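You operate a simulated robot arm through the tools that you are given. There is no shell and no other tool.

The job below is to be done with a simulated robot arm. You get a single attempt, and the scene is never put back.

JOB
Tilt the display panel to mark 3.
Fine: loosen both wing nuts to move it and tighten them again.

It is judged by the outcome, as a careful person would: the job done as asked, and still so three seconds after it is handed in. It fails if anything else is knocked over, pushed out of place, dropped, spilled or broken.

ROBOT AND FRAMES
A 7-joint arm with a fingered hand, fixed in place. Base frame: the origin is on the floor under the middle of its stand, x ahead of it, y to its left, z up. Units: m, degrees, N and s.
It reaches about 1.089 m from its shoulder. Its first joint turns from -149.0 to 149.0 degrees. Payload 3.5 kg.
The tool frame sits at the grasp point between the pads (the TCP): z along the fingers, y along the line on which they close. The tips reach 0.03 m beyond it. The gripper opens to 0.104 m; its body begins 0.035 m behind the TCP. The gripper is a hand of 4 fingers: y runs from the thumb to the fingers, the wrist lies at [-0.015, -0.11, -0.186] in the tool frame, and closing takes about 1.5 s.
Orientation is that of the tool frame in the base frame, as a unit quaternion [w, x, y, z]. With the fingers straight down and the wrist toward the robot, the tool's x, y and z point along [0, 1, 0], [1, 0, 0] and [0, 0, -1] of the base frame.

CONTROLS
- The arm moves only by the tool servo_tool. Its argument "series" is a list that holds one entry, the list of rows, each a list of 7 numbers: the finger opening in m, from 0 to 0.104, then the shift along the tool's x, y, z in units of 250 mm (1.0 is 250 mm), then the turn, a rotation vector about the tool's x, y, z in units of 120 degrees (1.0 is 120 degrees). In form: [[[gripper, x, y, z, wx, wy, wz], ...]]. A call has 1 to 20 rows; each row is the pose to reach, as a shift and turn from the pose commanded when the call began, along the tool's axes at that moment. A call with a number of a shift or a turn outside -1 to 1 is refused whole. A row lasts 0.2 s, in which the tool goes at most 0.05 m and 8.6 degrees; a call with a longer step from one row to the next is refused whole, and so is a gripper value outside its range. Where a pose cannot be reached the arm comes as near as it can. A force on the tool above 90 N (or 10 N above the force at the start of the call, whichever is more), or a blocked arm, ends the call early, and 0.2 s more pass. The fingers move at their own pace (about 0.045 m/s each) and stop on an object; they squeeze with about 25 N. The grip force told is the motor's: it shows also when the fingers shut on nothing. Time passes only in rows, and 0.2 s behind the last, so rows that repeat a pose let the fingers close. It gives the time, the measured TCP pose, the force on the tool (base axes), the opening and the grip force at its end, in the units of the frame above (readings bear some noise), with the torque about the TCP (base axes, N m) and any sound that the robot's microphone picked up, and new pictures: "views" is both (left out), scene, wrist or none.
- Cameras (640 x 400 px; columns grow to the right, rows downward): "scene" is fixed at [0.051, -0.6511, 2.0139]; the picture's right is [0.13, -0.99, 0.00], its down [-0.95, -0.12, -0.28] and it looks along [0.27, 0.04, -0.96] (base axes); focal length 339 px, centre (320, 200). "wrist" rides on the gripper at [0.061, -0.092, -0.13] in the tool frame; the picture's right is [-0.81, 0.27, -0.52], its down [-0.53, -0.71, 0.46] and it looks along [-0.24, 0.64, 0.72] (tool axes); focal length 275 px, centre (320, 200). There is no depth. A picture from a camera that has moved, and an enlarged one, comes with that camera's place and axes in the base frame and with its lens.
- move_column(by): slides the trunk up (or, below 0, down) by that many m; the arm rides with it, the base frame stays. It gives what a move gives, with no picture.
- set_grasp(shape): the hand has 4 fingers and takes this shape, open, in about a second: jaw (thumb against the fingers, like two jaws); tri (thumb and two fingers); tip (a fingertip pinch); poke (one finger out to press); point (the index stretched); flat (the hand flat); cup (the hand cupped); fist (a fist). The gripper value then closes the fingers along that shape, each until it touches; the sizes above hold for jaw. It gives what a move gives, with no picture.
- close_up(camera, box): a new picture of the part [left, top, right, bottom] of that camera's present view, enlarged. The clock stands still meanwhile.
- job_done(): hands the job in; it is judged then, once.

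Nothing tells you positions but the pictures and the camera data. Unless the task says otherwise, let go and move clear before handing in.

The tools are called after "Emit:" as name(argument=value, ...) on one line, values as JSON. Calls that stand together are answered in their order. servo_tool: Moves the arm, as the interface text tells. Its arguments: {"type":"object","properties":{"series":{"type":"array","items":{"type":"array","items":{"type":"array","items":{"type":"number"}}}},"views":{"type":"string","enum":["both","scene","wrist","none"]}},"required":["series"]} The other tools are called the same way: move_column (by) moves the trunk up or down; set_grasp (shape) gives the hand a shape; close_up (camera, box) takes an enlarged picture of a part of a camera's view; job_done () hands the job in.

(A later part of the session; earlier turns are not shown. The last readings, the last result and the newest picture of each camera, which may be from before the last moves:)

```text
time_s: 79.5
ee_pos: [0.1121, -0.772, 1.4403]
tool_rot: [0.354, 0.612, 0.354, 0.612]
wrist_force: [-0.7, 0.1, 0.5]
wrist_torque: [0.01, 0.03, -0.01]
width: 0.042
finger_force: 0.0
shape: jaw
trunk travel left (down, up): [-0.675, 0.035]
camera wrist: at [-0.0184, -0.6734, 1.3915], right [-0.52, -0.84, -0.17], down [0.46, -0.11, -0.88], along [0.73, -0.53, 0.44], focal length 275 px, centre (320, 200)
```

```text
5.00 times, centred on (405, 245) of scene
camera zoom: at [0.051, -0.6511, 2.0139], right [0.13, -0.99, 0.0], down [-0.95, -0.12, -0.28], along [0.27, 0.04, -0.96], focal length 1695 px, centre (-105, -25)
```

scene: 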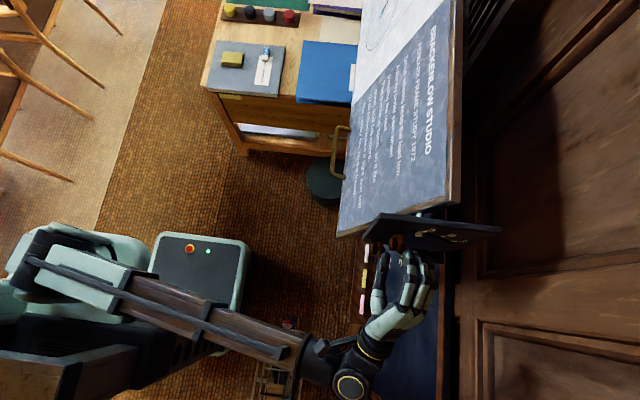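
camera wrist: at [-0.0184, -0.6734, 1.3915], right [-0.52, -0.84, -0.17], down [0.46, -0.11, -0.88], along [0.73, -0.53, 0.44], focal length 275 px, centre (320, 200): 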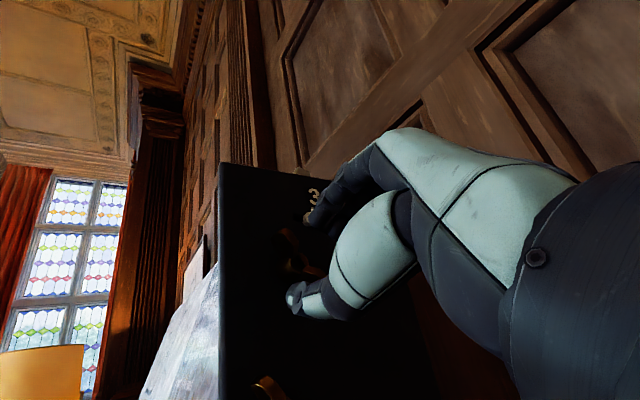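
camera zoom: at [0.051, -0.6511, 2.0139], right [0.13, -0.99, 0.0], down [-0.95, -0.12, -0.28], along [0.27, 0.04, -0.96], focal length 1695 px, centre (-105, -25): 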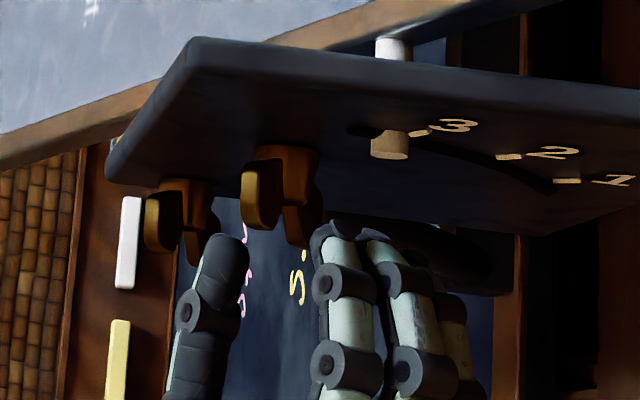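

Thumb and fingers straddle nut B's wings. Narrowing slightly to stay clear of the pin, then the last 18 mm and close.

Emit:
servo_tool(series=[[[0.034, 0, 0, 0, 0, 0, 0], [0.03, 0, 0, 0.02, 0, 0, 0], [0.03, 0, 0, 0.05, 0, 0, 0], [0.03, 0, 0, 0.074, 0, 0, 0], [0.02, 0, 0, 0.074, 0, 0, 0], [0.01, 0, 0, 0.074, 0, 0, 0], [0.0, 0, 0, 0.074, 0, 0, 0], [0.0, 0, 0, 0.074, 0, 0, 0], [0.0, 0, 0, 0.074, 0, 0, 0]]])

Emit:
close_up(camera="wrist", box=[200, 150, 440, 350])

Emit:
close_up(camera="scene", box=[365, 205, 445, 285])

```text
time_s: 81.5
ee_pos: [0.1309, -0.7731, 1.4405]
tool_rot: [0.353, 0.612, 0.355, 0.613]
wrist_force: [-1.8, 1.0, -6.3]
wrist_torque: [0.0, 0.17, 0.01]
width: 0.0059
finger_force: 25.3
shape: jaw
trunk travel left (down, up): [-0.675, 0.035]
camera wrist: at [0.0006, -0.6736, 1.3918], right [-0.52, -0.84, -0.17], down [0.45, -0.11, -0.88], along [0.73, -0.53, 0.44], focal length 275 px, centre (320, 200)
```

scene: 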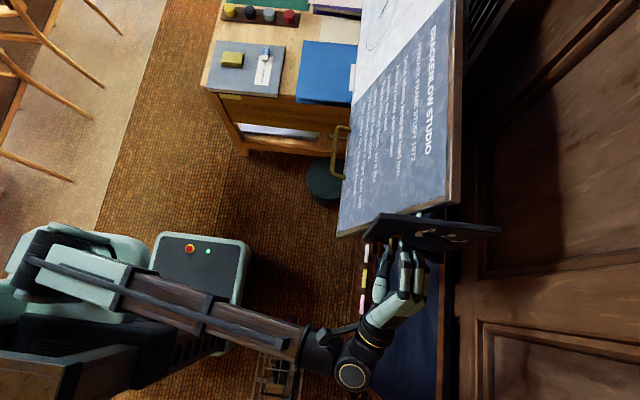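
wrist: 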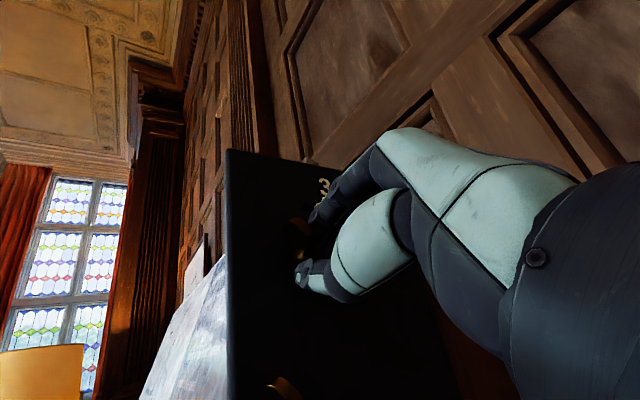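

```text
2.00 times, centred on (320, 250) of wrist
camera zoom: at [0.0006, -0.6736, 1.3918], right [-0.52, -0.84, -0.17], down [0.45, -0.11, -0.88], along [0.73, -0.53, 0.44], focal length 551 px, centre (320, 100)
```

zoom: 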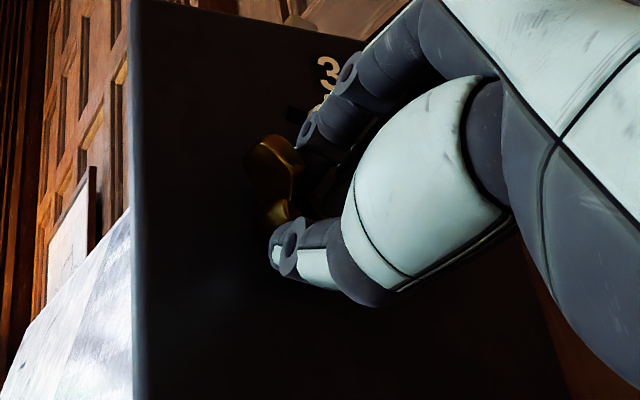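

```text
5.00 times, centred on (405, 245) of scene
camera zoom: at [0.051, -0.6511, 2.0139], right [0.13, -0.99, 0.0], down [-0.95, -0.12, -0.28], along [0.27, 0.04, -0.96], focal length 1695 px, centre (-105, -25)
```

zoom: 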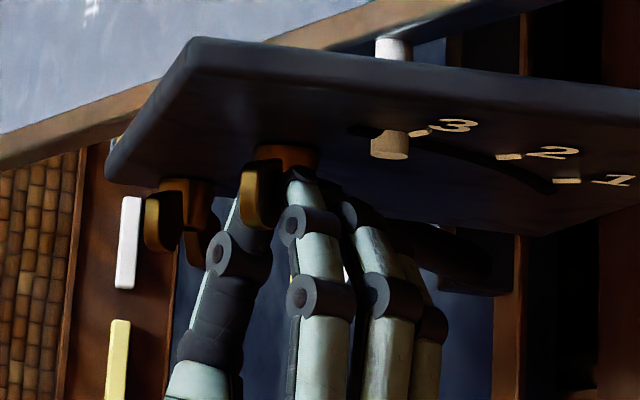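

Nut B is gripped and the pin hasn't moved. Turning clockwise to tighten, first 60°.

Emit:
servo_tool(series=[[[0.0, 0, 0, 0, 0, 0, 0.035], [0.0, 0, 0, 0, 0, 0, 0.075], [0.0, 0, 0, 0, 0, 0, 0.125], [0.0, 0, 0, 0, 0, 0, 0.175], [0.0, 0, 0, 0, 0, 0, 0.225], [0.0, 0, 0, 0, 0, 0, 0.275], [0.0, 0, 0, 0, 0, 0, 0.325], [0.0, 0, 0, 0, 0, 0, 0.375], [0.0, 0, 0, 0, 0, 0, 0.425], [0.0, 0, 0, 0, 0, 0, 0.47], [0.0, 0, 0, 0, 0, 0, 0.5]]])

Emit:
close_up(camera="scene", box=[365, 205, 445, 285])

Emit:
close_up(camera="wrist", box=[160, 100, 400, 300])

```text
time_s: 83.9
ee_pos: [0.1295, -0.7721, 1.441]
tool_rot: [0.0, 0.708, 0.002, 0.706]
wrist_force: [-2.2, 8.6, -17.2]
wrist_torque: [-0.09, 0.48, 0.17]
width: 0.0056
finger_force: 24.6
shape: jaw
trunk travel left (down, up): [-0.675, 0.035]
camera wrist: at [0.0005, -0.6811, 1.5021], right [-0.52, -0.28, -0.81], down [0.45, 0.71, -0.53], along [0.73, -0.64, -0.24], focal length 275 px, centre (320, 200)
```

scene: 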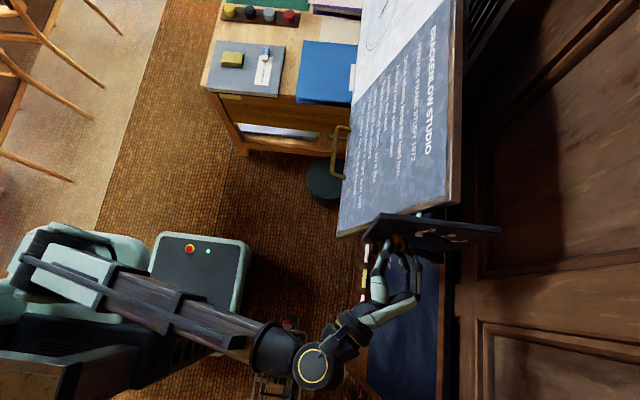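
wrist: 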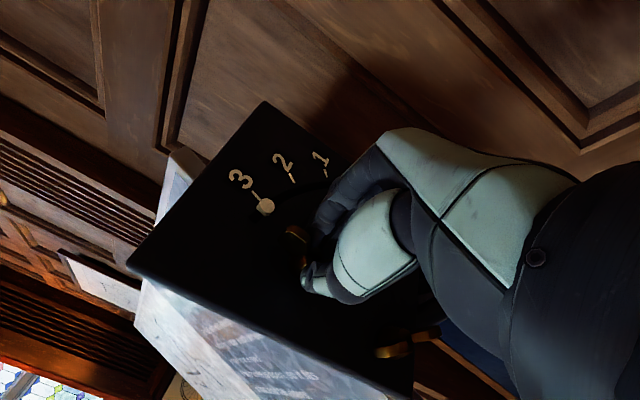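

```text
5.00 times, centred on (405, 245) of scene
camera zoom: at [0.051, -0.6511, 2.0139], right [0.13, -0.99, 0.0], down [-0.95, -0.12, -0.28], along [0.27, 0.04, -0.96], focal length 1695 px, centre (-105, -25)
```

zoom: 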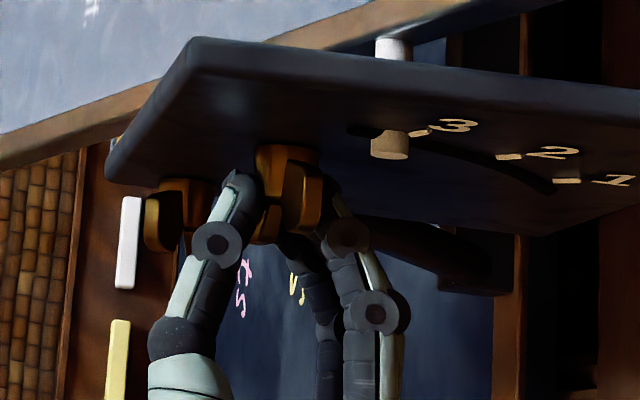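

```text
2.00 times, centred on (280, 200) of wrist
camera zoom: at [0.0005, -0.6811, 1.5021], right [-0.52, -0.28, -0.81], down [0.45, 0.71, -0.53], along [0.73, -0.64, -0.24], focal length 551 px, centre (400, 200)
```

zoom: 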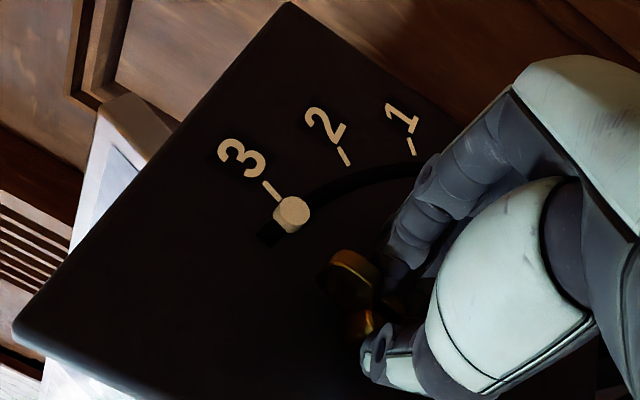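

Nut B is turning with the hand and the pin remains at mark 3. Continuing clockwise 60°.

Emit:
servo_tool(series=[[[0.0, 0, 0, 0, 0, 0, 0.05], [0.0, 0, 0, 0, 0, 0, 0.1], [0.0, 0, 0, 0, 0, 0, 0.15], [0.0, 0, 0, 0, 0, 0, 0.2], [0.0, 0, 0, 0, 0, 0, 0.25], [0.0, 0, 0, 0, 0, 0, 0.3], [0.0, 0, 0, 0, 0, 0, 0.35], [0.0, 0, 0, 0, 0, 0, 0.4], [0.0, 0, 0, 0, 0, 0, 0.45], [0.0, 0, 0, 0, 0, 0, 0.5]]])

Emit:
close_up(camera="scene", box=[365, 205, 445, 285])

Emit:
close_up(camera="wrist", box=[160, 150, 400, 350])

```text
time_s: 86.1
ee_pos: [0.1297, -0.7705, 1.441]
tool_rot: [-0.354, 0.613, -0.353, 0.612]
wrist_force: [-3.0, 11.9, -18.8]
wrist_torque: [-0.07, 0.62, 0.28]
width: 0.0054
finger_force: 24.9
shape: jaw
trunk travel left (down, up): [-0.675, 0.035]
camera wrist: at [0.0003, -0.7791, 1.5511], right [-0.52, 0.56, -0.64], down [0.45, 0.82, 0.35], along [0.72, -0.11, -0.68], focal length 275 px, centre (320, 200)
```

scene: 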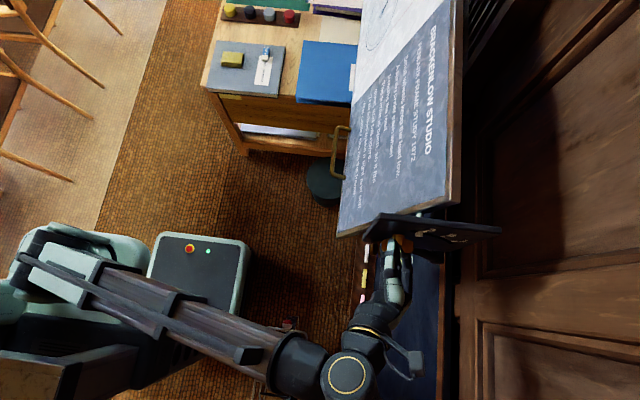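
wrist: 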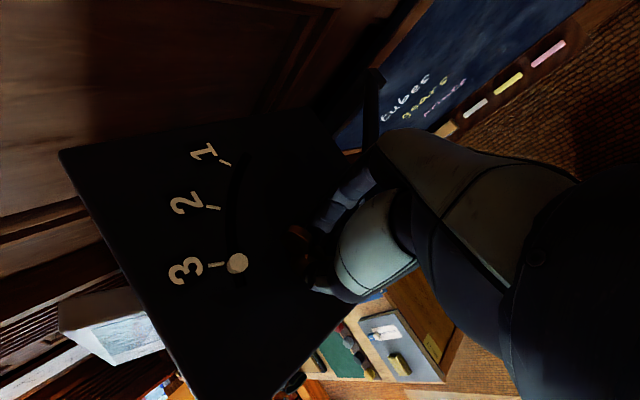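

```text
5.00 times, centred on (405, 245) of scene
camera zoom: at [0.051, -0.6511, 2.0139], right [0.13, -0.99, 0.0], down [-0.95, -0.12, -0.28], along [0.27, 0.04, -0.96], focal length 1695 px, centre (-105, -25)
```

zoom: 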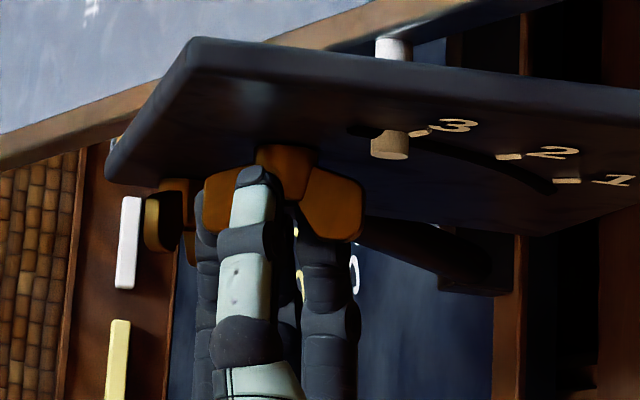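

```text
2.00 times, centred on (280, 250) of wrist
camera zoom: at [0.0003, -0.7791, 1.5511], right [-0.52, 0.56, -0.64], down [0.45, 0.82, 0.35], along [0.72, -0.11, -0.68], focal length 551 px, centre (400, 100)
```

zoom: 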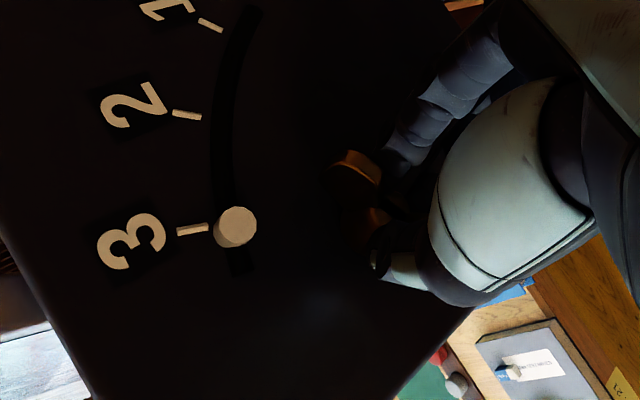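

The pin is well aligned with the mark-3 tick in this view. Turning nut B clockwise another 30° (back to its original tight angle), watching the torque.

Emit:
servo_tool(series=[[[0.0, 0, 0, 0, 0, 0, 0.04], [0.0, 0, 0, 0, 0, 0, 0.08], [0.0, 0, 0, 0, 0, 0, 0.12], [0.0, 0, 0, 0, 0, 0, 0.16], [0.0, 0, 0, 0, 0, 0, 0.2], [0.0, 0, 0, 0, 0, 0, 0.225], [0.0, 0, 0, 0, 0, 0, 0.25], [0.0, 0, 0, 0, 0, 0, 0.25]]])

Emit:
close_up(camera="scene", box=[365, 205, 445, 285])

Emit:
close_up(camera="wrist", box=[160, 150, 400, 350])

```text
time_s: 87.9
ee_pos: [0.1289, -0.7717, 1.4418]
tool_rot: [-0.5, 0.501, -0.499, 0.5]
wrist_force: [-1.4, 6.3, -11.3]
wrist_torque: [-0.18, 0.41, 0.22]
width: 0.0053
finger_force: 25.0
shape: jaw
trunk travel left (down, up): [-0.675, 0.035]
camera wrist: at [0.0003, -0.8331, 1.5333], right [-0.52, 0.81, -0.28], down [0.45, 0.53, 0.71], along [0.72, 0.24, -0.65], focal length 275 px, centre (320, 200)
```

scene: 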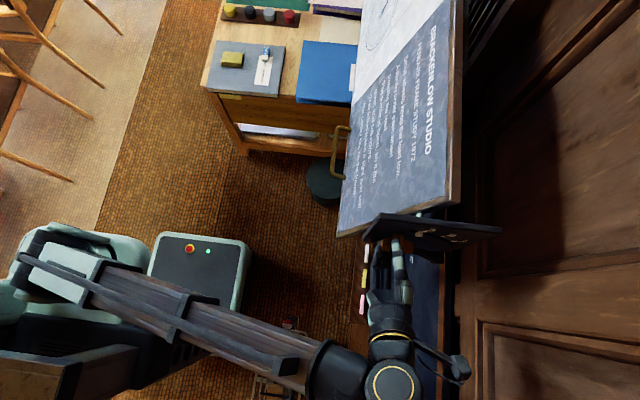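
wrist: 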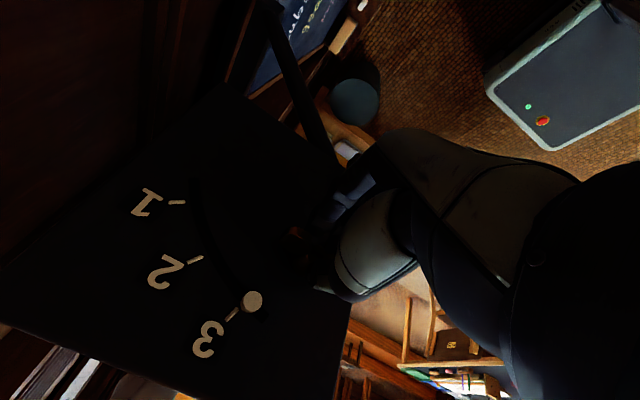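

```text
5.00 times, centred on (405, 245) of scene
camera zoom: at [0.051, -0.6511, 2.0139], right [0.13, -0.99, 0.0], down [-0.95, -0.12, -0.28], along [0.27, 0.04, -0.96], focal length 1695 px, centre (-105, -25)
```

zoom: 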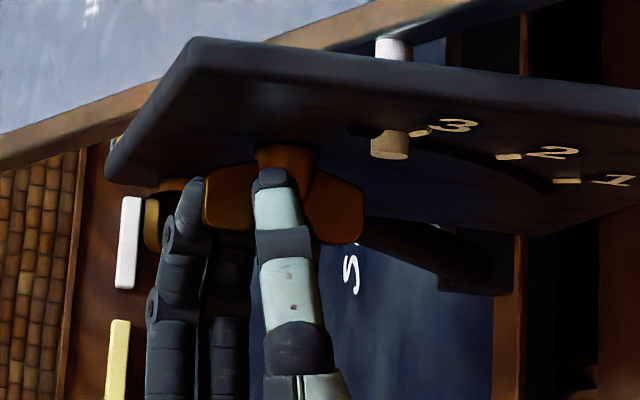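

```text
2.00 times, centred on (280, 250) of wrist
camera zoom: at [0.0003, -0.8331, 1.5333], right [-0.52, 0.81, -0.28], down [0.45, 0.53, 0.71], along [0.72, 0.24, -0.65], focal length 551 px, centre (400, 100)
```

zoom: 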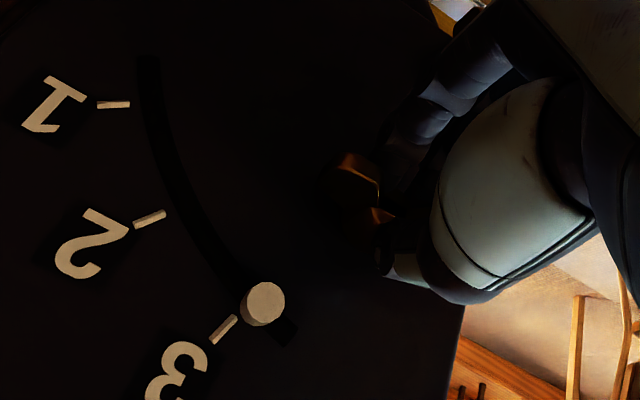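

The nut is back near its original angle with torque starting to rise. I'll turn a little further in small steps to make sure it is firmly tight.

Emit:
servo_tool(series=[[[0.0, 0, 0, 0, 0, 0, 0.02], [0.0, 0, 0, 0, 0, 0, 0.04], [0.0, 0, 0, 0, 0, 0, 0.06], [0.0, 0, 0, 0, 0, 0, 0.08], [0.0, 0, 0, 0, 0, 0, 0.1]]])

Emit:
close_up(camera="scene", box=[365, 205, 445, 285])

Emit:
close_up(camera="wrist", box=[160, 150, 400, 350])

```text
time_s: 89.1
ee_pos: [0.134, -0.7734, 1.4368]
tool_rot: [0.546, -0.443, 0.546, -0.455]
wrist_force: [-39.1, 15.2, 5.6]
wrist_torque: [0.0, -0.17, 0.7]
width: 0.0076
finger_force: 25.2
shape: jaw
out of reach, approached as far as the arm can: row 4, 5
trunk travel left (down, up): [-0.675, 0.035]
camera wrist: at [0.0019, -0.8502, 1.5136], right [-0.5, 0.86, -0.12], down [0.45, 0.38, 0.81], along [0.74, 0.35, -0.58], focal length 275 px, centre (320, 200)
```

scene: 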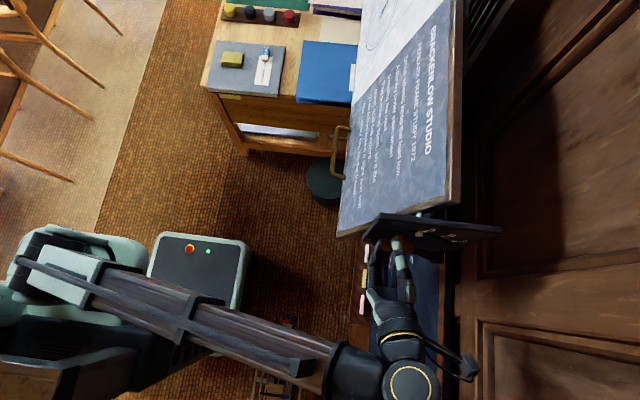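
wrist: 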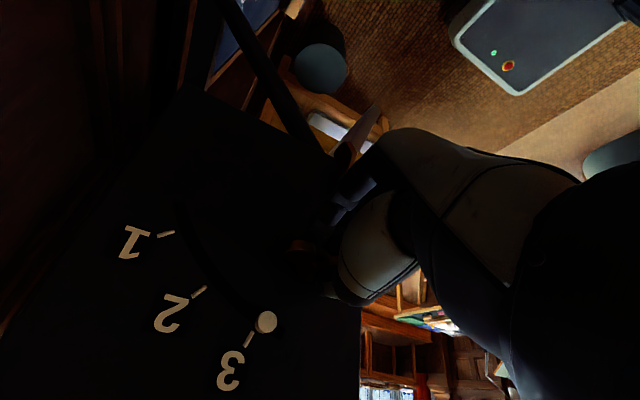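

```text
5.00 times, centred on (405, 245) of scene
camera zoom: at [0.051, -0.6511, 2.0139], right [0.13, -0.99, 0.0], down [-0.95, -0.12, -0.28], along [0.27, 0.04, -0.96], focal length 1695 px, centre (-105, -25)
```

zoom: 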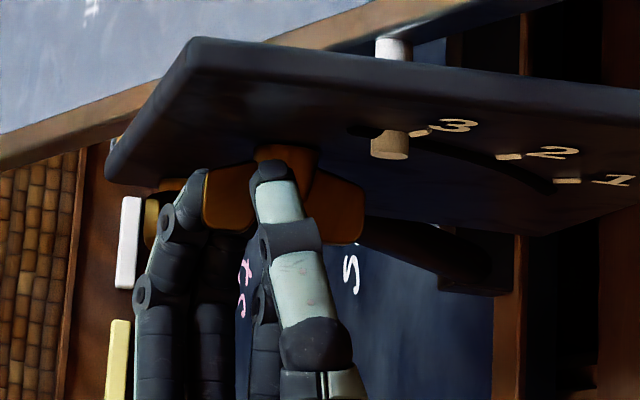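

```text
2.00 times, centred on (280, 250) of wrist
camera zoom: at [0.0019, -0.8502, 1.5136], right [-0.5, 0.86, -0.12], down [0.45, 0.38, 0.81], along [0.74, 0.35, -0.58], focal length 551 px, centre (400, 100)
```

zoom: 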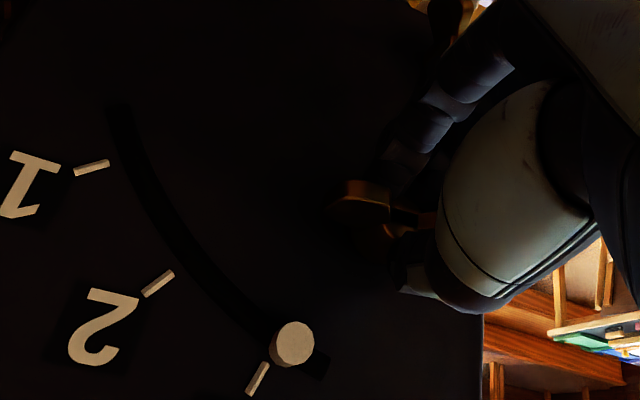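

The nut no longer turns (the fingers started to slip over its wings and the arm is at its limit), so nut B is tight. Releasing it, easing the roll back and retreating.

Emit:
servo_tool(series=[[[0.01, 0, 0, 0, 0, 0, 0], [0.02, 0, 0, 0, 0, 0, 0], [0.03, 0, 0, 0, 0, 0, 0], [0.034, 0, 0, -0.01, 0, 0, 0], [0.034, 0, 0, -0.06, 0, 0, 0], [0.034, 0, 0, -0.12, 0, 0, 0], [0.034, 0, 0, -0.2, 0, 0, 0], [0.034, 0, 0, -0.28, 0, 0, 0], [0.034, 0, 0, -0.36, 0, 0, 0], [0.034, 0, 0, -0.36, 0, 0, 0]]])

Emit:
close_up(camera="scene", box=[365, 205, 445, 285])

Emit:
close_up(camera="wrist", box=[160, 150, 400, 350])

```text
time_s: 91.3
ee_pos: [0.0869, -0.7938, 1.4169]
tool_rot: [0.536, -0.439, 0.547, -0.47]
wrist_force: [1.1, 0.2, -0.1]
wrist_torque: [0.01, -0.02, -0.01]
width: 0.0341
finger_force: 0.0
shape: jaw
out of reach, approached as far as the arm can: row 5, 6, 7, 8, 9, 10
trunk travel left (down, up): [-0.675, 0.035]
camera wrist: at [-0.0478, -0.8652, 1.494], right [-0.48, 0.87, -0.14], down [0.46, 0.38, 0.8], along [0.75, 0.32, -0.58], focal length 275 px, centre (320, 200)
```

scene: 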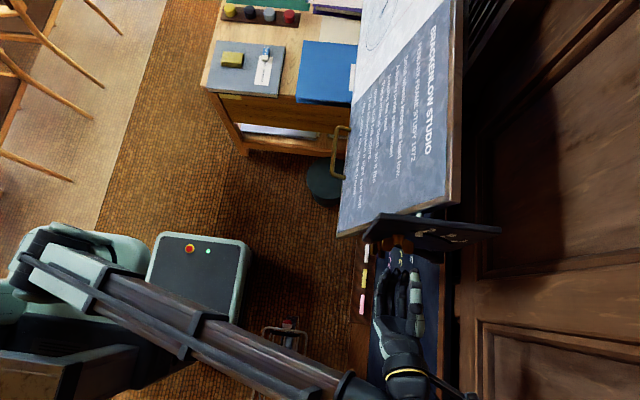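
wrist: 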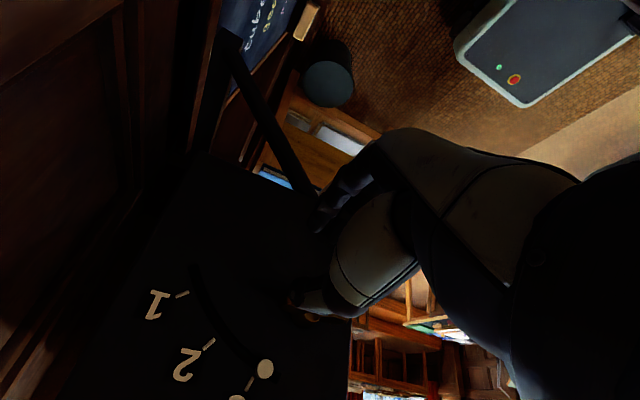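

```text
5.00 times, centred on (405, 245) of scene
camera zoom: at [0.051, -0.6511, 2.0139], right [0.13, -0.99, 0.0], down [-0.95, -0.12, -0.28], along [0.27, 0.04, -0.96], focal length 1695 px, centre (-105, -25)
```

zoom: 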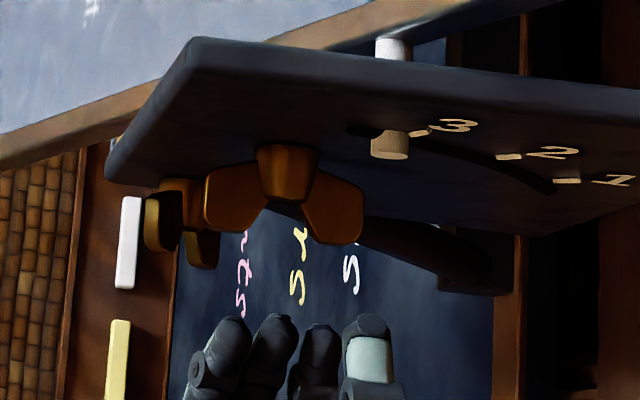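

```text
2.00 times, centred on (280, 250) of wrist
camera zoom: at [-0.0478, -0.8652, 1.494], right [-0.48, 0.87, -0.14], down [0.46, 0.38, 0.8], along [0.75, 0.32, -0.58], focal length 551 px, centre (400, 100)
```

zoom: 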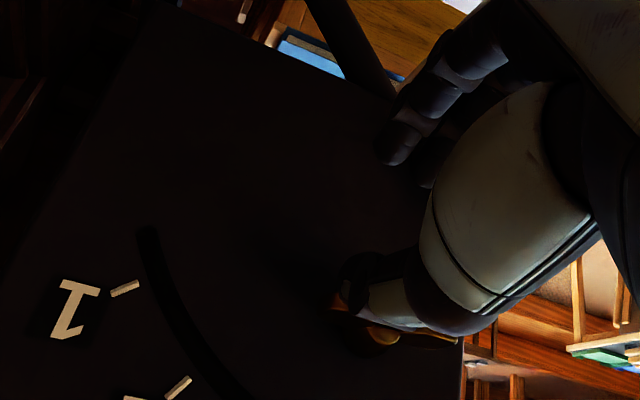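

Nut B is back at its original tight angle and the pin is unchanged. Now backing off and rolling the hand to go for nut A.

Emit:
servo_tool(series=[[[0.04, 0, 0, -0.08, 0, 0, 0], [0.04, -0.02, 0.01, -0.16, 0.001, -0.002, -0.06], [0.04, -0.04, 0.02, -0.236, 0.002, -0.004, -0.124], [0.04, -0.06, 0.03, -0.236, 0.003, -0.006, -0.188], [0.04, -0.08, 0.04, -0.236, 0.003, -0.008, -0.252], [0.04, -0.1, 0.05, -0.236, 0.004, -0.01, -0.316], [0.04, -0.12, 0.06, -0.236, 0.005, -0.012, -0.38], [0.04, -0.14, 0.075, -0.236, 0.005, -0.014, -0.444], [0.04, -0.152, 0.092, -0.236, 0.006, -0.016, -0.508], [0.04, -0.152, 0.092, -0.236, 0.006, -0.018, -0.572], [0.04, -0.152, 0.092, -0.236, 0.007, -0.02, -0.636], [0.04, -0.152, 0.092, -0.236, 0.008, -0.022, -0.7], [0.04, -0.152, 0.092, -0.236, 0.008, -0.023, -0.764], [0.04, -0.152, 0.092, -0.236, 0.0085, -0.0237, -0.833], [0.04, -0.152, 0.092, -0.236, 0.0085, -0.0237, -0.833]]])

Emit:
close_up(camera="wrist", box=[140, 80, 400, 260])

```text
time_s: 94.5
ee_pos: [0.0293, -0.7511, 1.4009]
tool_rot: [0.002, 0.707, -0.001, 0.707]
wrist_force: [-0.3, -0.4, -0.6]
wrist_torque: [0.01, 0.01, 0.0]
width: 0.0395
finger_force: 0.1
shape: jaw
out of reach, approached as far as the arm can: row 1
trunk travel left (down, up): [-0.675, 0.035]
camera wrist: at [-0.099, -0.658, 1.4609], right [-0.52, -0.28, -0.81], down [0.46, 0.71, -0.53], along [0.72, -0.65, -0.24], focal length 275 px, centre (320, 200)
```

scene: 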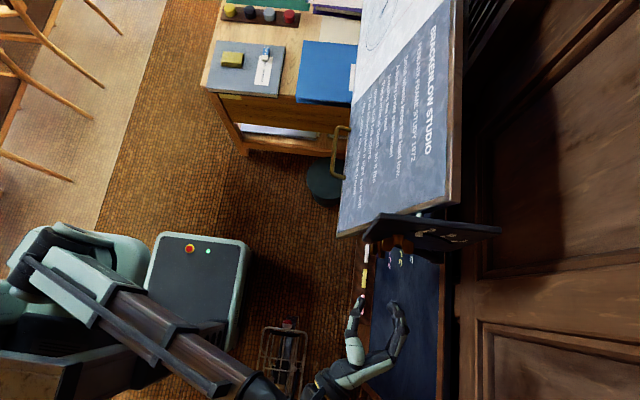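
wrist: 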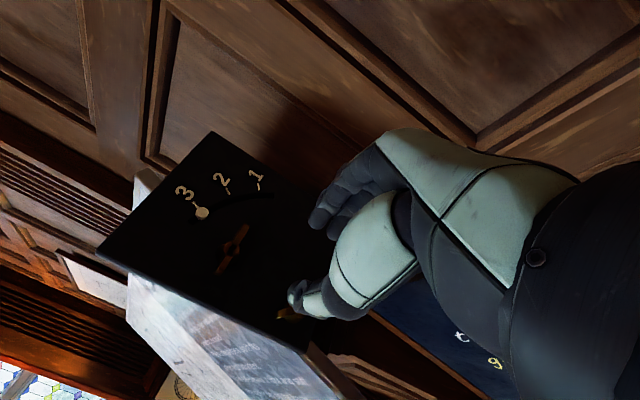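

```text
2.22 times, centred on (270, 170) of wrist
camera zoom: at [-0.099, -0.658, 1.4609], right [-0.52, -0.28, -0.81], down [0.46, 0.71, -0.53], along [0.72, -0.65, -0.24], focal length 612 px, centre (431, 267)
```

zoom: 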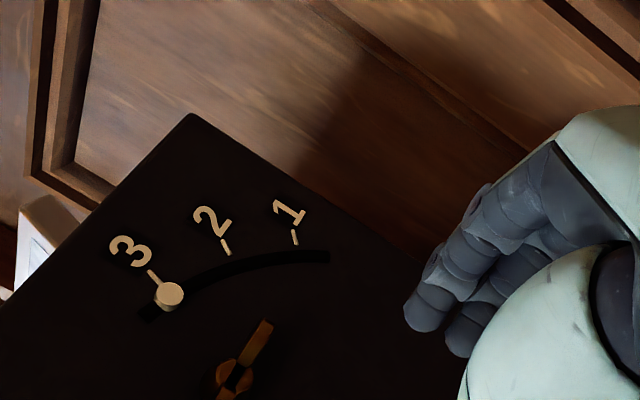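

Nut B's wings are back as they originally were. Now moving in front of nut A in the wrist-below orientation.

Emit:
servo_tool(series=[[[0.042, -0.02, 0, 0.006, 0, 0, -0.05], [0.042, -0.04, 0, 0.012, 0, 0, -0.1], [0.042, -0.06, 0, 0.018, 0, 0, -0.15], [0.042, -0.08, 0, 0.024, 0, 0, -0.2], [0.042, -0.1, 0, 0.03, 0, 0, -0.25], [0.042, -0.12, 0, 0.036, 0, 0, -0.3], [0.042, -0.14, 0.001, 0.042, 0, 0, -0.35], [0.042, -0.16, 0.002, 0.048, 0, 0, -0.4], [0.042, -0.18, 0.002, 0.054, 0, 0, -0.45], [0.042, -0.186, 0.002, 0.059, 0, 0, -0.5], [0.042, -0.186, 0.002, 0.059, 0, 0, -0.5]]])

Emit:
close_up(camera="wrist", box=[160, 150, 400, 350])

Emit:
close_up(camera="scene", box=[345, 205, 465, 305])

```text
time_s: 96.9
ee_pos: [0.0456, -0.7512, 1.3541]
tool_rot: [0.355, 0.613, 0.353, 0.612]
wrist_force: [0.8, 0.1, -1.0]
wrist_torque: [0.02, 0.01, -0.03]
width: 0.0416
finger_force: 0.1
shape: jaw
trunk travel left (down, up): [-0.675, 0.035]
camera wrist: at [-0.084, -0.6521, 1.3048], right [-0.52, -0.84, -0.17], down [0.46, -0.11, -0.88], along [0.72, -0.53, 0.44], focal length 275 px, centre (320, 200)
```

scene: 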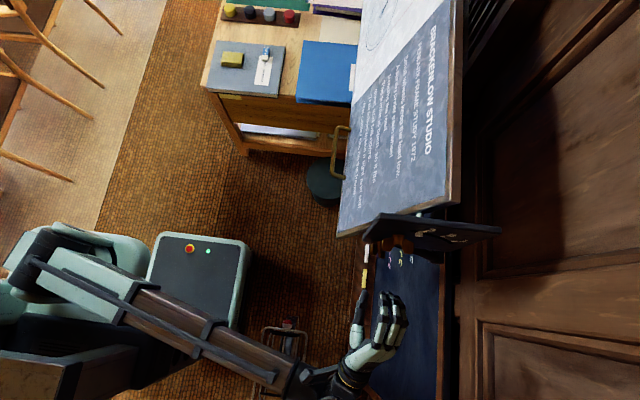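
wrist: 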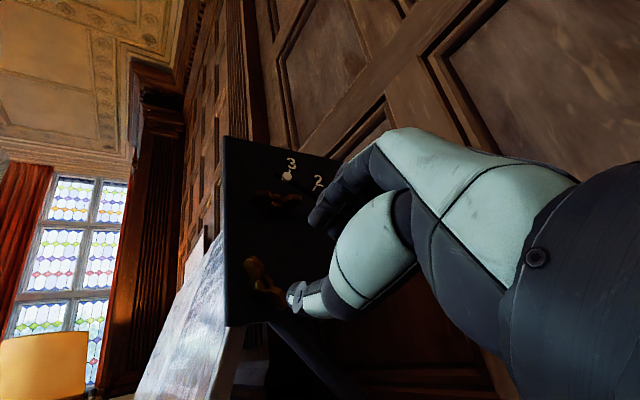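

```text
2.00 times, centred on (280, 250) of wrist
camera zoom: at [-0.084, -0.6521, 1.3048], right [-0.52, -0.84, -0.17], down [0.46, -0.11, -0.88], along [0.72, -0.53, 0.44], focal length 551 px, centre (400, 100)
```

zoom: 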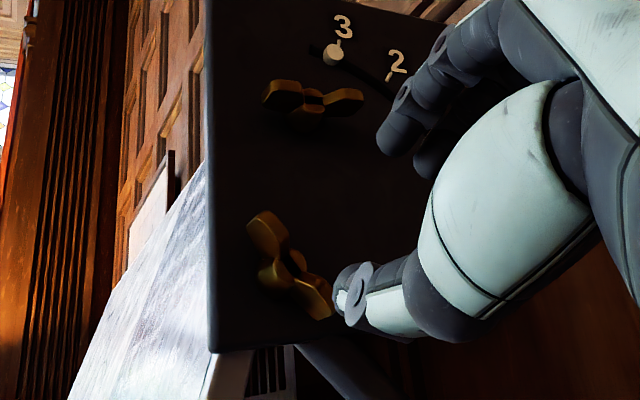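

```text
4.00 times, centred on (405, 255) of scene
camera zoom: at [0.051, -0.6511, 2.0139], right [0.13, -0.99, 0.0], down [-0.95, -0.12, -0.28], along [0.27, 0.04, -0.96], focal length 1356 px, centre (-20, -20)
```

zoom: 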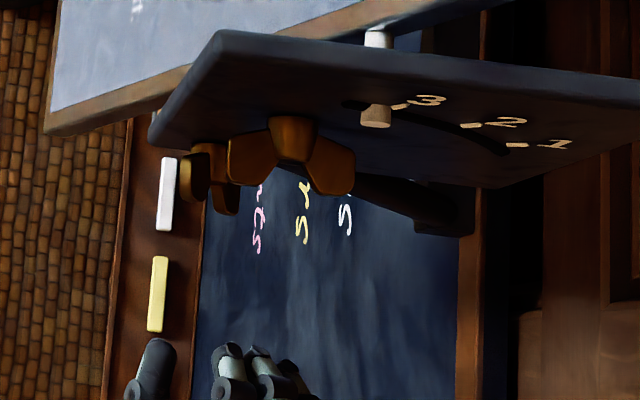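

Alignment with nut A matches that at nut B. Approaching and closing on nut A.

Emit:
servo_tool(series=[[[0.042, 0, 0, 0.05, 0, 0, 0], [0.042, 0, 0, 0.11, 0, 0, 0], [0.042, 0, 0, 0.17, 0, 0, 0], [0.042, 0, 0, 0.23, 0, 0, 0], [0.038, 0, 0, 0.265, 0, 0, 0], [0.036, 0, 0, 0.265, 0, 0, 0]]])

Emit:
close_up(camera="wrist", box=[160, 150, 400, 350])

Emit:
close_up(camera="scene", box=[345, 205, 425, 285])

```text
time_s: 98.3
ee_pos: [0.1113, -0.751, 1.3534]
tool_rot: [0.354, 0.613, 0.353, 0.612]
wrist_force: [-0.3, 0.0, -0.2]
wrist_torque: [0.0, -0.01, 0.01]
width: 0.0366
finger_force: 0.0
shape: jaw
trunk travel left (down, up): [-0.675, 0.035]
camera wrist: at [-0.0182, -0.6516, 1.3046], right [-0.52, -0.84, -0.17], down [0.45, -0.11, -0.88], along [0.72, -0.54, 0.44], focal length 275 px, centre (320, 200)
```

scene: 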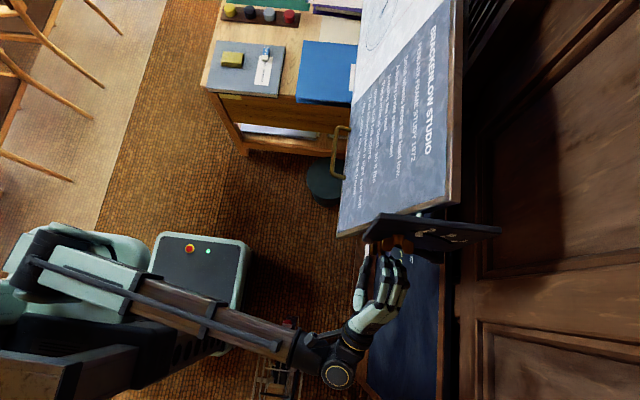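
wrist: 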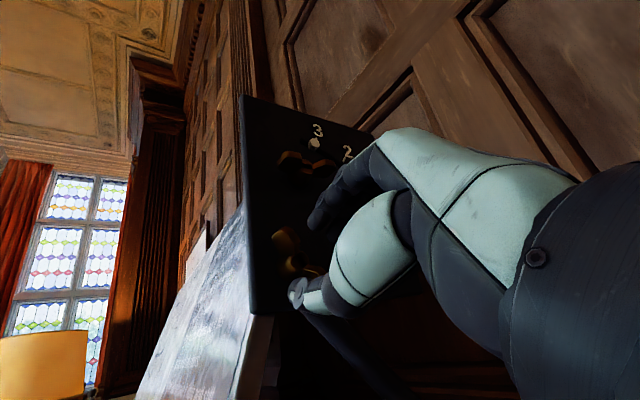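

```text
2.00 times, centred on (280, 250) of wrist
camera zoom: at [-0.0182, -0.6516, 1.3046], right [-0.52, -0.84, -0.17], down [0.45, -0.11, -0.88], along [0.72, -0.54, 0.44], focal length 551 px, centre (400, 100)
```

zoom: 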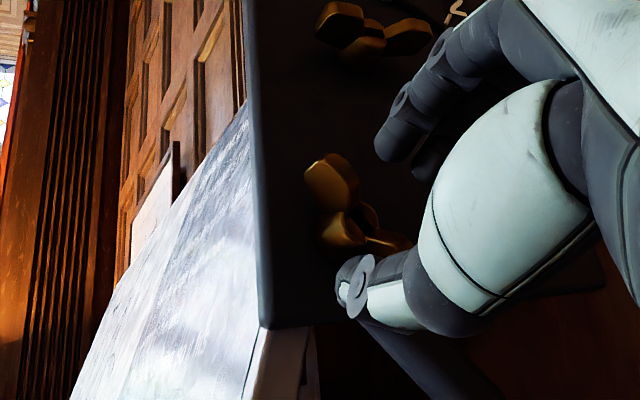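

```text
5.00 times, centred on (385, 245) of scene
camera zoom: at [0.051, -0.6511, 2.0139], right [0.13, -0.99, 0.0], down [-0.95, -0.12, -0.28], along [0.27, 0.04, -0.96], focal length 1695 px, centre (-5, -25)
```

zoom: 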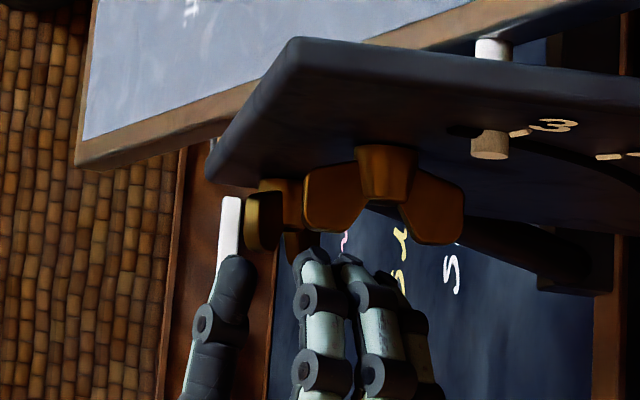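

Clear of nut B's wings. Advancing the last 19 mm and closing on nut A.

Emit:
servo_tool(series=[[[0.034, 0, 0, 0.03, 0, 0, 0], [0.034, 0, 0, 0.06, 0, 0, 0], [0.034, 0, 0, 0.08, 0, 0, 0], [0.024, 0, 0, 0.08, 0, 0, 0], [0.014, 0, 0, 0.08, 0, 0, 0], [0.004, 0, 0, 0.08, 0, 0, 0], [0.0, 0, 0, 0.08, 0, 0, 0], [0.0, 0, 0, 0.08, 0, 0, 0], [0.0, 0, 0, 0.08, 0, 0, 0]]])

Emit:
close_up(camera="wrist", box=[160, 150, 400, 350])

Emit:
close_up(camera="scene", box=[345, 205, 425, 285])

```text
time_s: 100.3
ee_pos: [0.13, -0.7514, 1.353]
tool_rot: [0.355, 0.613, 0.353, 0.612]
wrist_force: [-1.3, 0.8, -5.4]
wrist_torque: [-0.02, 0.12, -0.01]
width: 0.0071
finger_force: 24.8
shape: jaw
trunk travel left (down, up): [-0.675, 0.035]
camera wrist: at [0.0018, -0.6524, 1.3039], right [-0.52, -0.84, -0.17], down [0.45, -0.11, -0.88], along [0.72, -0.54, 0.44], focal length 275 px, centre (320, 200)
```

scene: 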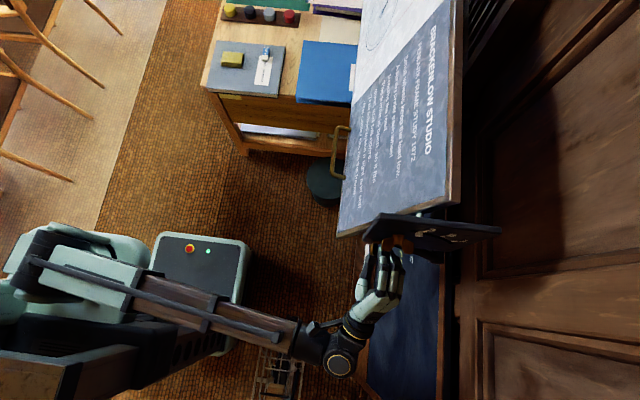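
wrist: 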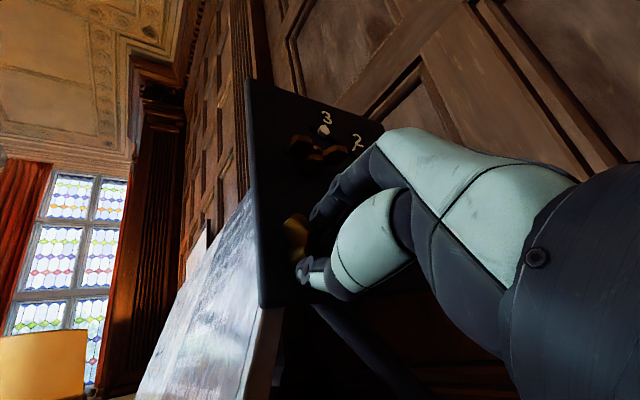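

```text
2.00 times, centred on (280, 250) of wrist
camera zoom: at [0.0018, -0.6524, 1.3039], right [-0.52, -0.84, -0.17], down [0.45, -0.11, -0.88], along [0.72, -0.54, 0.44], focal length 551 px, centre (400, 100)
```

zoom: 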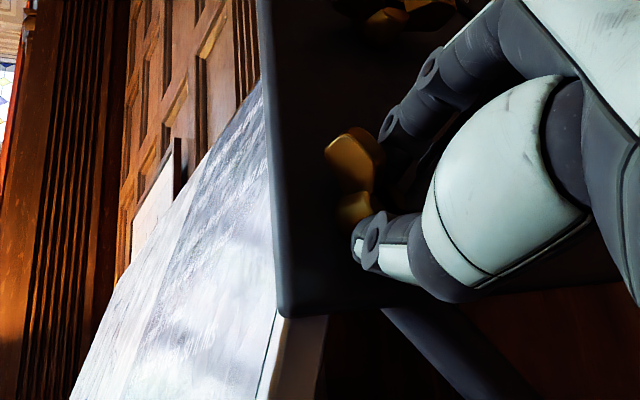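

```text
5.00 times, centred on (385, 245) of scene
camera zoom: at [0.051, -0.6511, 2.0139], right [0.13, -0.99, 0.0], down [-0.95, -0.12, -0.28], along [0.27, 0.04, -0.96], focal length 1695 px, centre (-5, -25)
```

zoom: 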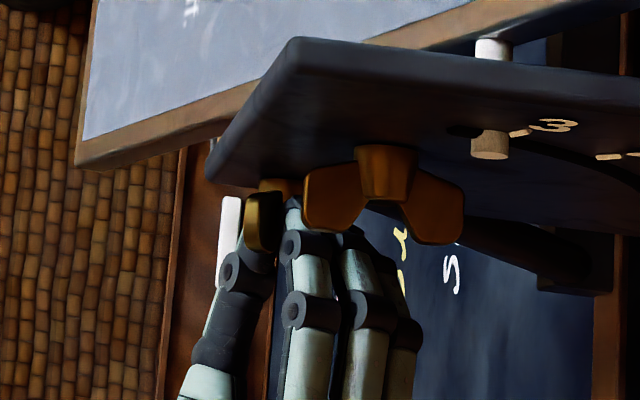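

Nut A is gripped. Turning clockwise 60°.

Emit:
servo_tool(series=[[[0.0, 0, 0, 0, 0, 0, 0.035], [0.0, 0, 0, 0, 0, 0, 0.075], [0.0, 0, 0, 0, 0, 0, 0.125], [0.0, 0, 0, 0, 0, 0, 0.175], [0.0, 0, 0, 0, 0, 0, 0.225], [0.0, 0, 0, 0, 0, 0, 0.275], [0.0, 0, 0, 0, 0, 0, 0.325], [0.0, 0, 0, 0, 0, 0, 0.375], [0.0, 0, 0, 0, 0, 0, 0.425], [0.0, 0, 0, 0, 0, 0, 0.47], [0.0, 0, 0, 0, 0, 0, 0.5]]])

Emit:
close_up(camera="scene", box=[345, 205, 425, 285])

```text
time_s: 102.7
ee_pos: [0.1324, -0.7495, 1.3543]
tool_rot: [0.0, 0.707, -0.002, 0.708]
wrist_force: [-4.7, 6.2, -5.9]
wrist_torque: [-0.07, 0.26, 0.09]
width: 0.0068
finger_force: 24.9
shape: jaw
trunk travel left (down, up): [-0.675, 0.035]
camera wrist: at [0.0018, -0.6585, 1.4149], right [-0.52, -0.27, -0.81], down [0.46, 0.71, -0.53], along [0.72, -0.65, -0.24], focal length 275 px, centre (320, 200)
```

scene: 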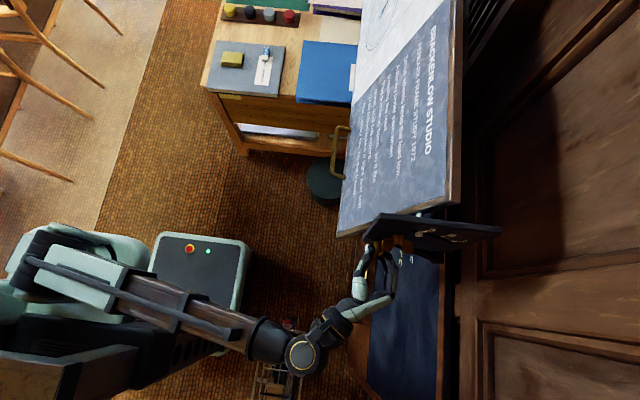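
wrist: 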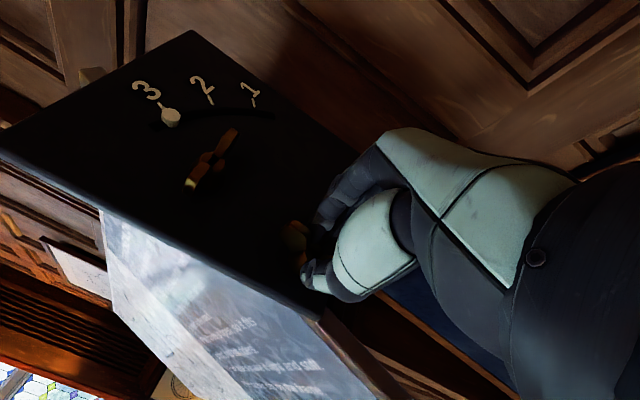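

```text
5.00 times, centred on (385, 245) of scene
camera zoom: at [0.051, -0.6511, 2.0139], right [0.13, -0.99, 0.0], down [-0.95, -0.12, -0.28], along [0.27, 0.04, -0.96], focal length 1695 px, centre (-5, -25)
```

zoom: 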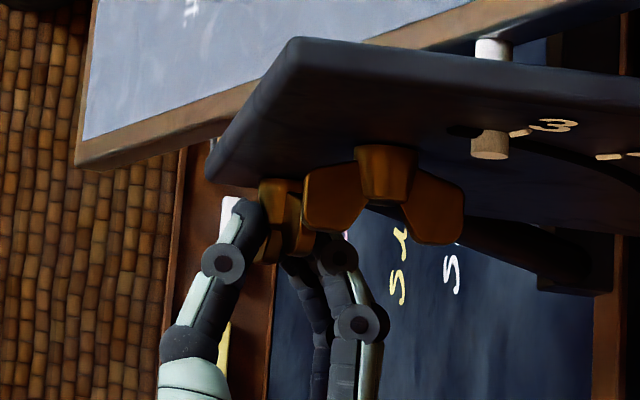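

Nut A turns with the hand; pin and nut B are unaffected. Continuing another 60° clockwise.

Emit:
servo_tool(series=[[[0.0, 0, 0, 0, 0, 0, 0.05], [0.0, 0, 0, 0, 0, 0, 0.1], [0.0, 0, 0, 0, 0, 0, 0.15], [0.0, 0, 0, 0, 0, 0, 0.2], [0.0, 0, 0, 0, 0, 0, 0.25], [0.0, 0, 0, 0, 0, 0, 0.3], [0.0, 0, 0, 0, 0, 0, 0.35], [0.0, 0, 0, 0, 0, 0, 0.4], [0.0, 0, 0, 0, 0, 0, 0.45], [0.0, 0, 0, 0, 0, 0, 0.5]]])

Emit:
close_up(camera="scene", box=[345, 205, 425, 285])

Emit:
close_up(camera="wrist", box=[160, 150, 400, 350])

```text
time_s: 104.9
ee_pos: [0.1303, -0.7486, 1.3551]
tool_rot: [-0.353, 0.612, -0.354, 0.613]
wrist_force: [-5.6, 10.6, -0.8]
wrist_torque: [-0.01, 0.15, 0.28]
width: 0.0069
finger_force: 24.8
shape: jaw
trunk travel left (down, up): [-0.675, 0.035]
camera wrist: at [0.0014, -0.7565, 1.4642], right [-0.52, 0.57, -0.64], down [0.46, 0.82, 0.35], along [0.72, -0.11, -0.68], focal length 275 px, centre (320, 200)
```

scene: 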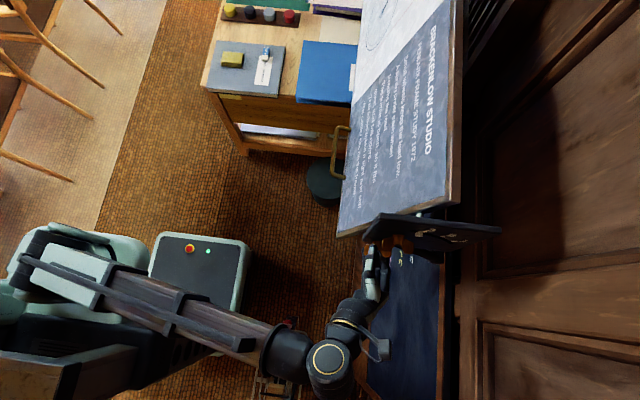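
wrist: 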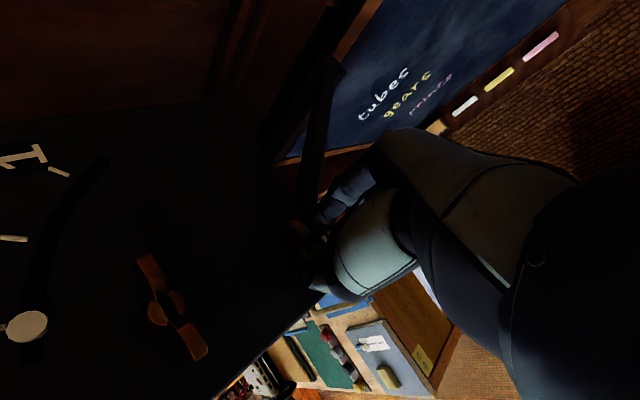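

```text
5.00 times, centred on (385, 245) of scene
camera zoom: at [0.051, -0.6511, 2.0139], right [0.13, -0.99, 0.0], down [-0.95, -0.12, -0.28], along [0.27, 0.04, -0.96], focal length 1695 px, centre (-5, -25)
```

zoom: 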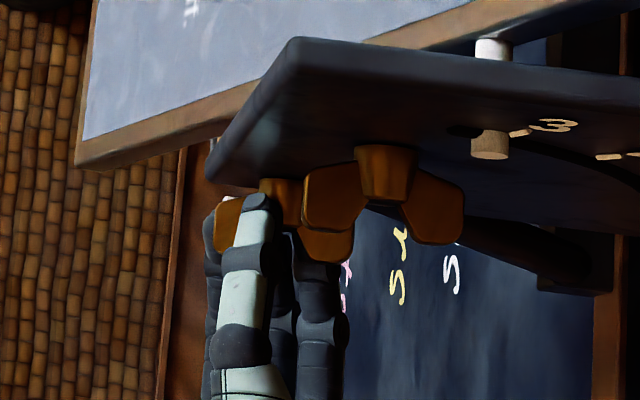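

```text
2.00 times, centred on (280, 250) of wrist
camera zoom: at [0.0014, -0.7565, 1.4642], right [-0.52, 0.57, -0.64], down [0.46, 0.82, 0.35], along [0.72, -0.11, -0.68], focal length 551 px, centre (400, 100)
```

zoom: 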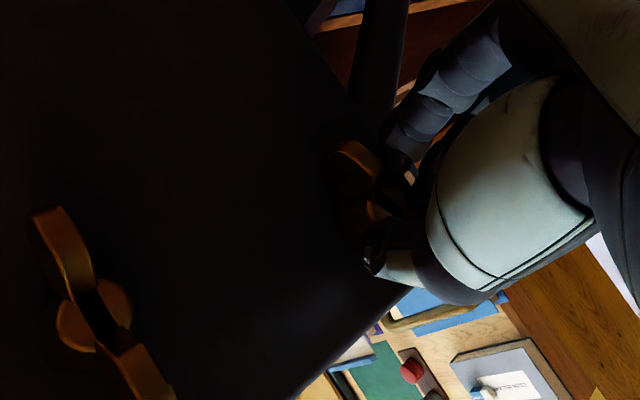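

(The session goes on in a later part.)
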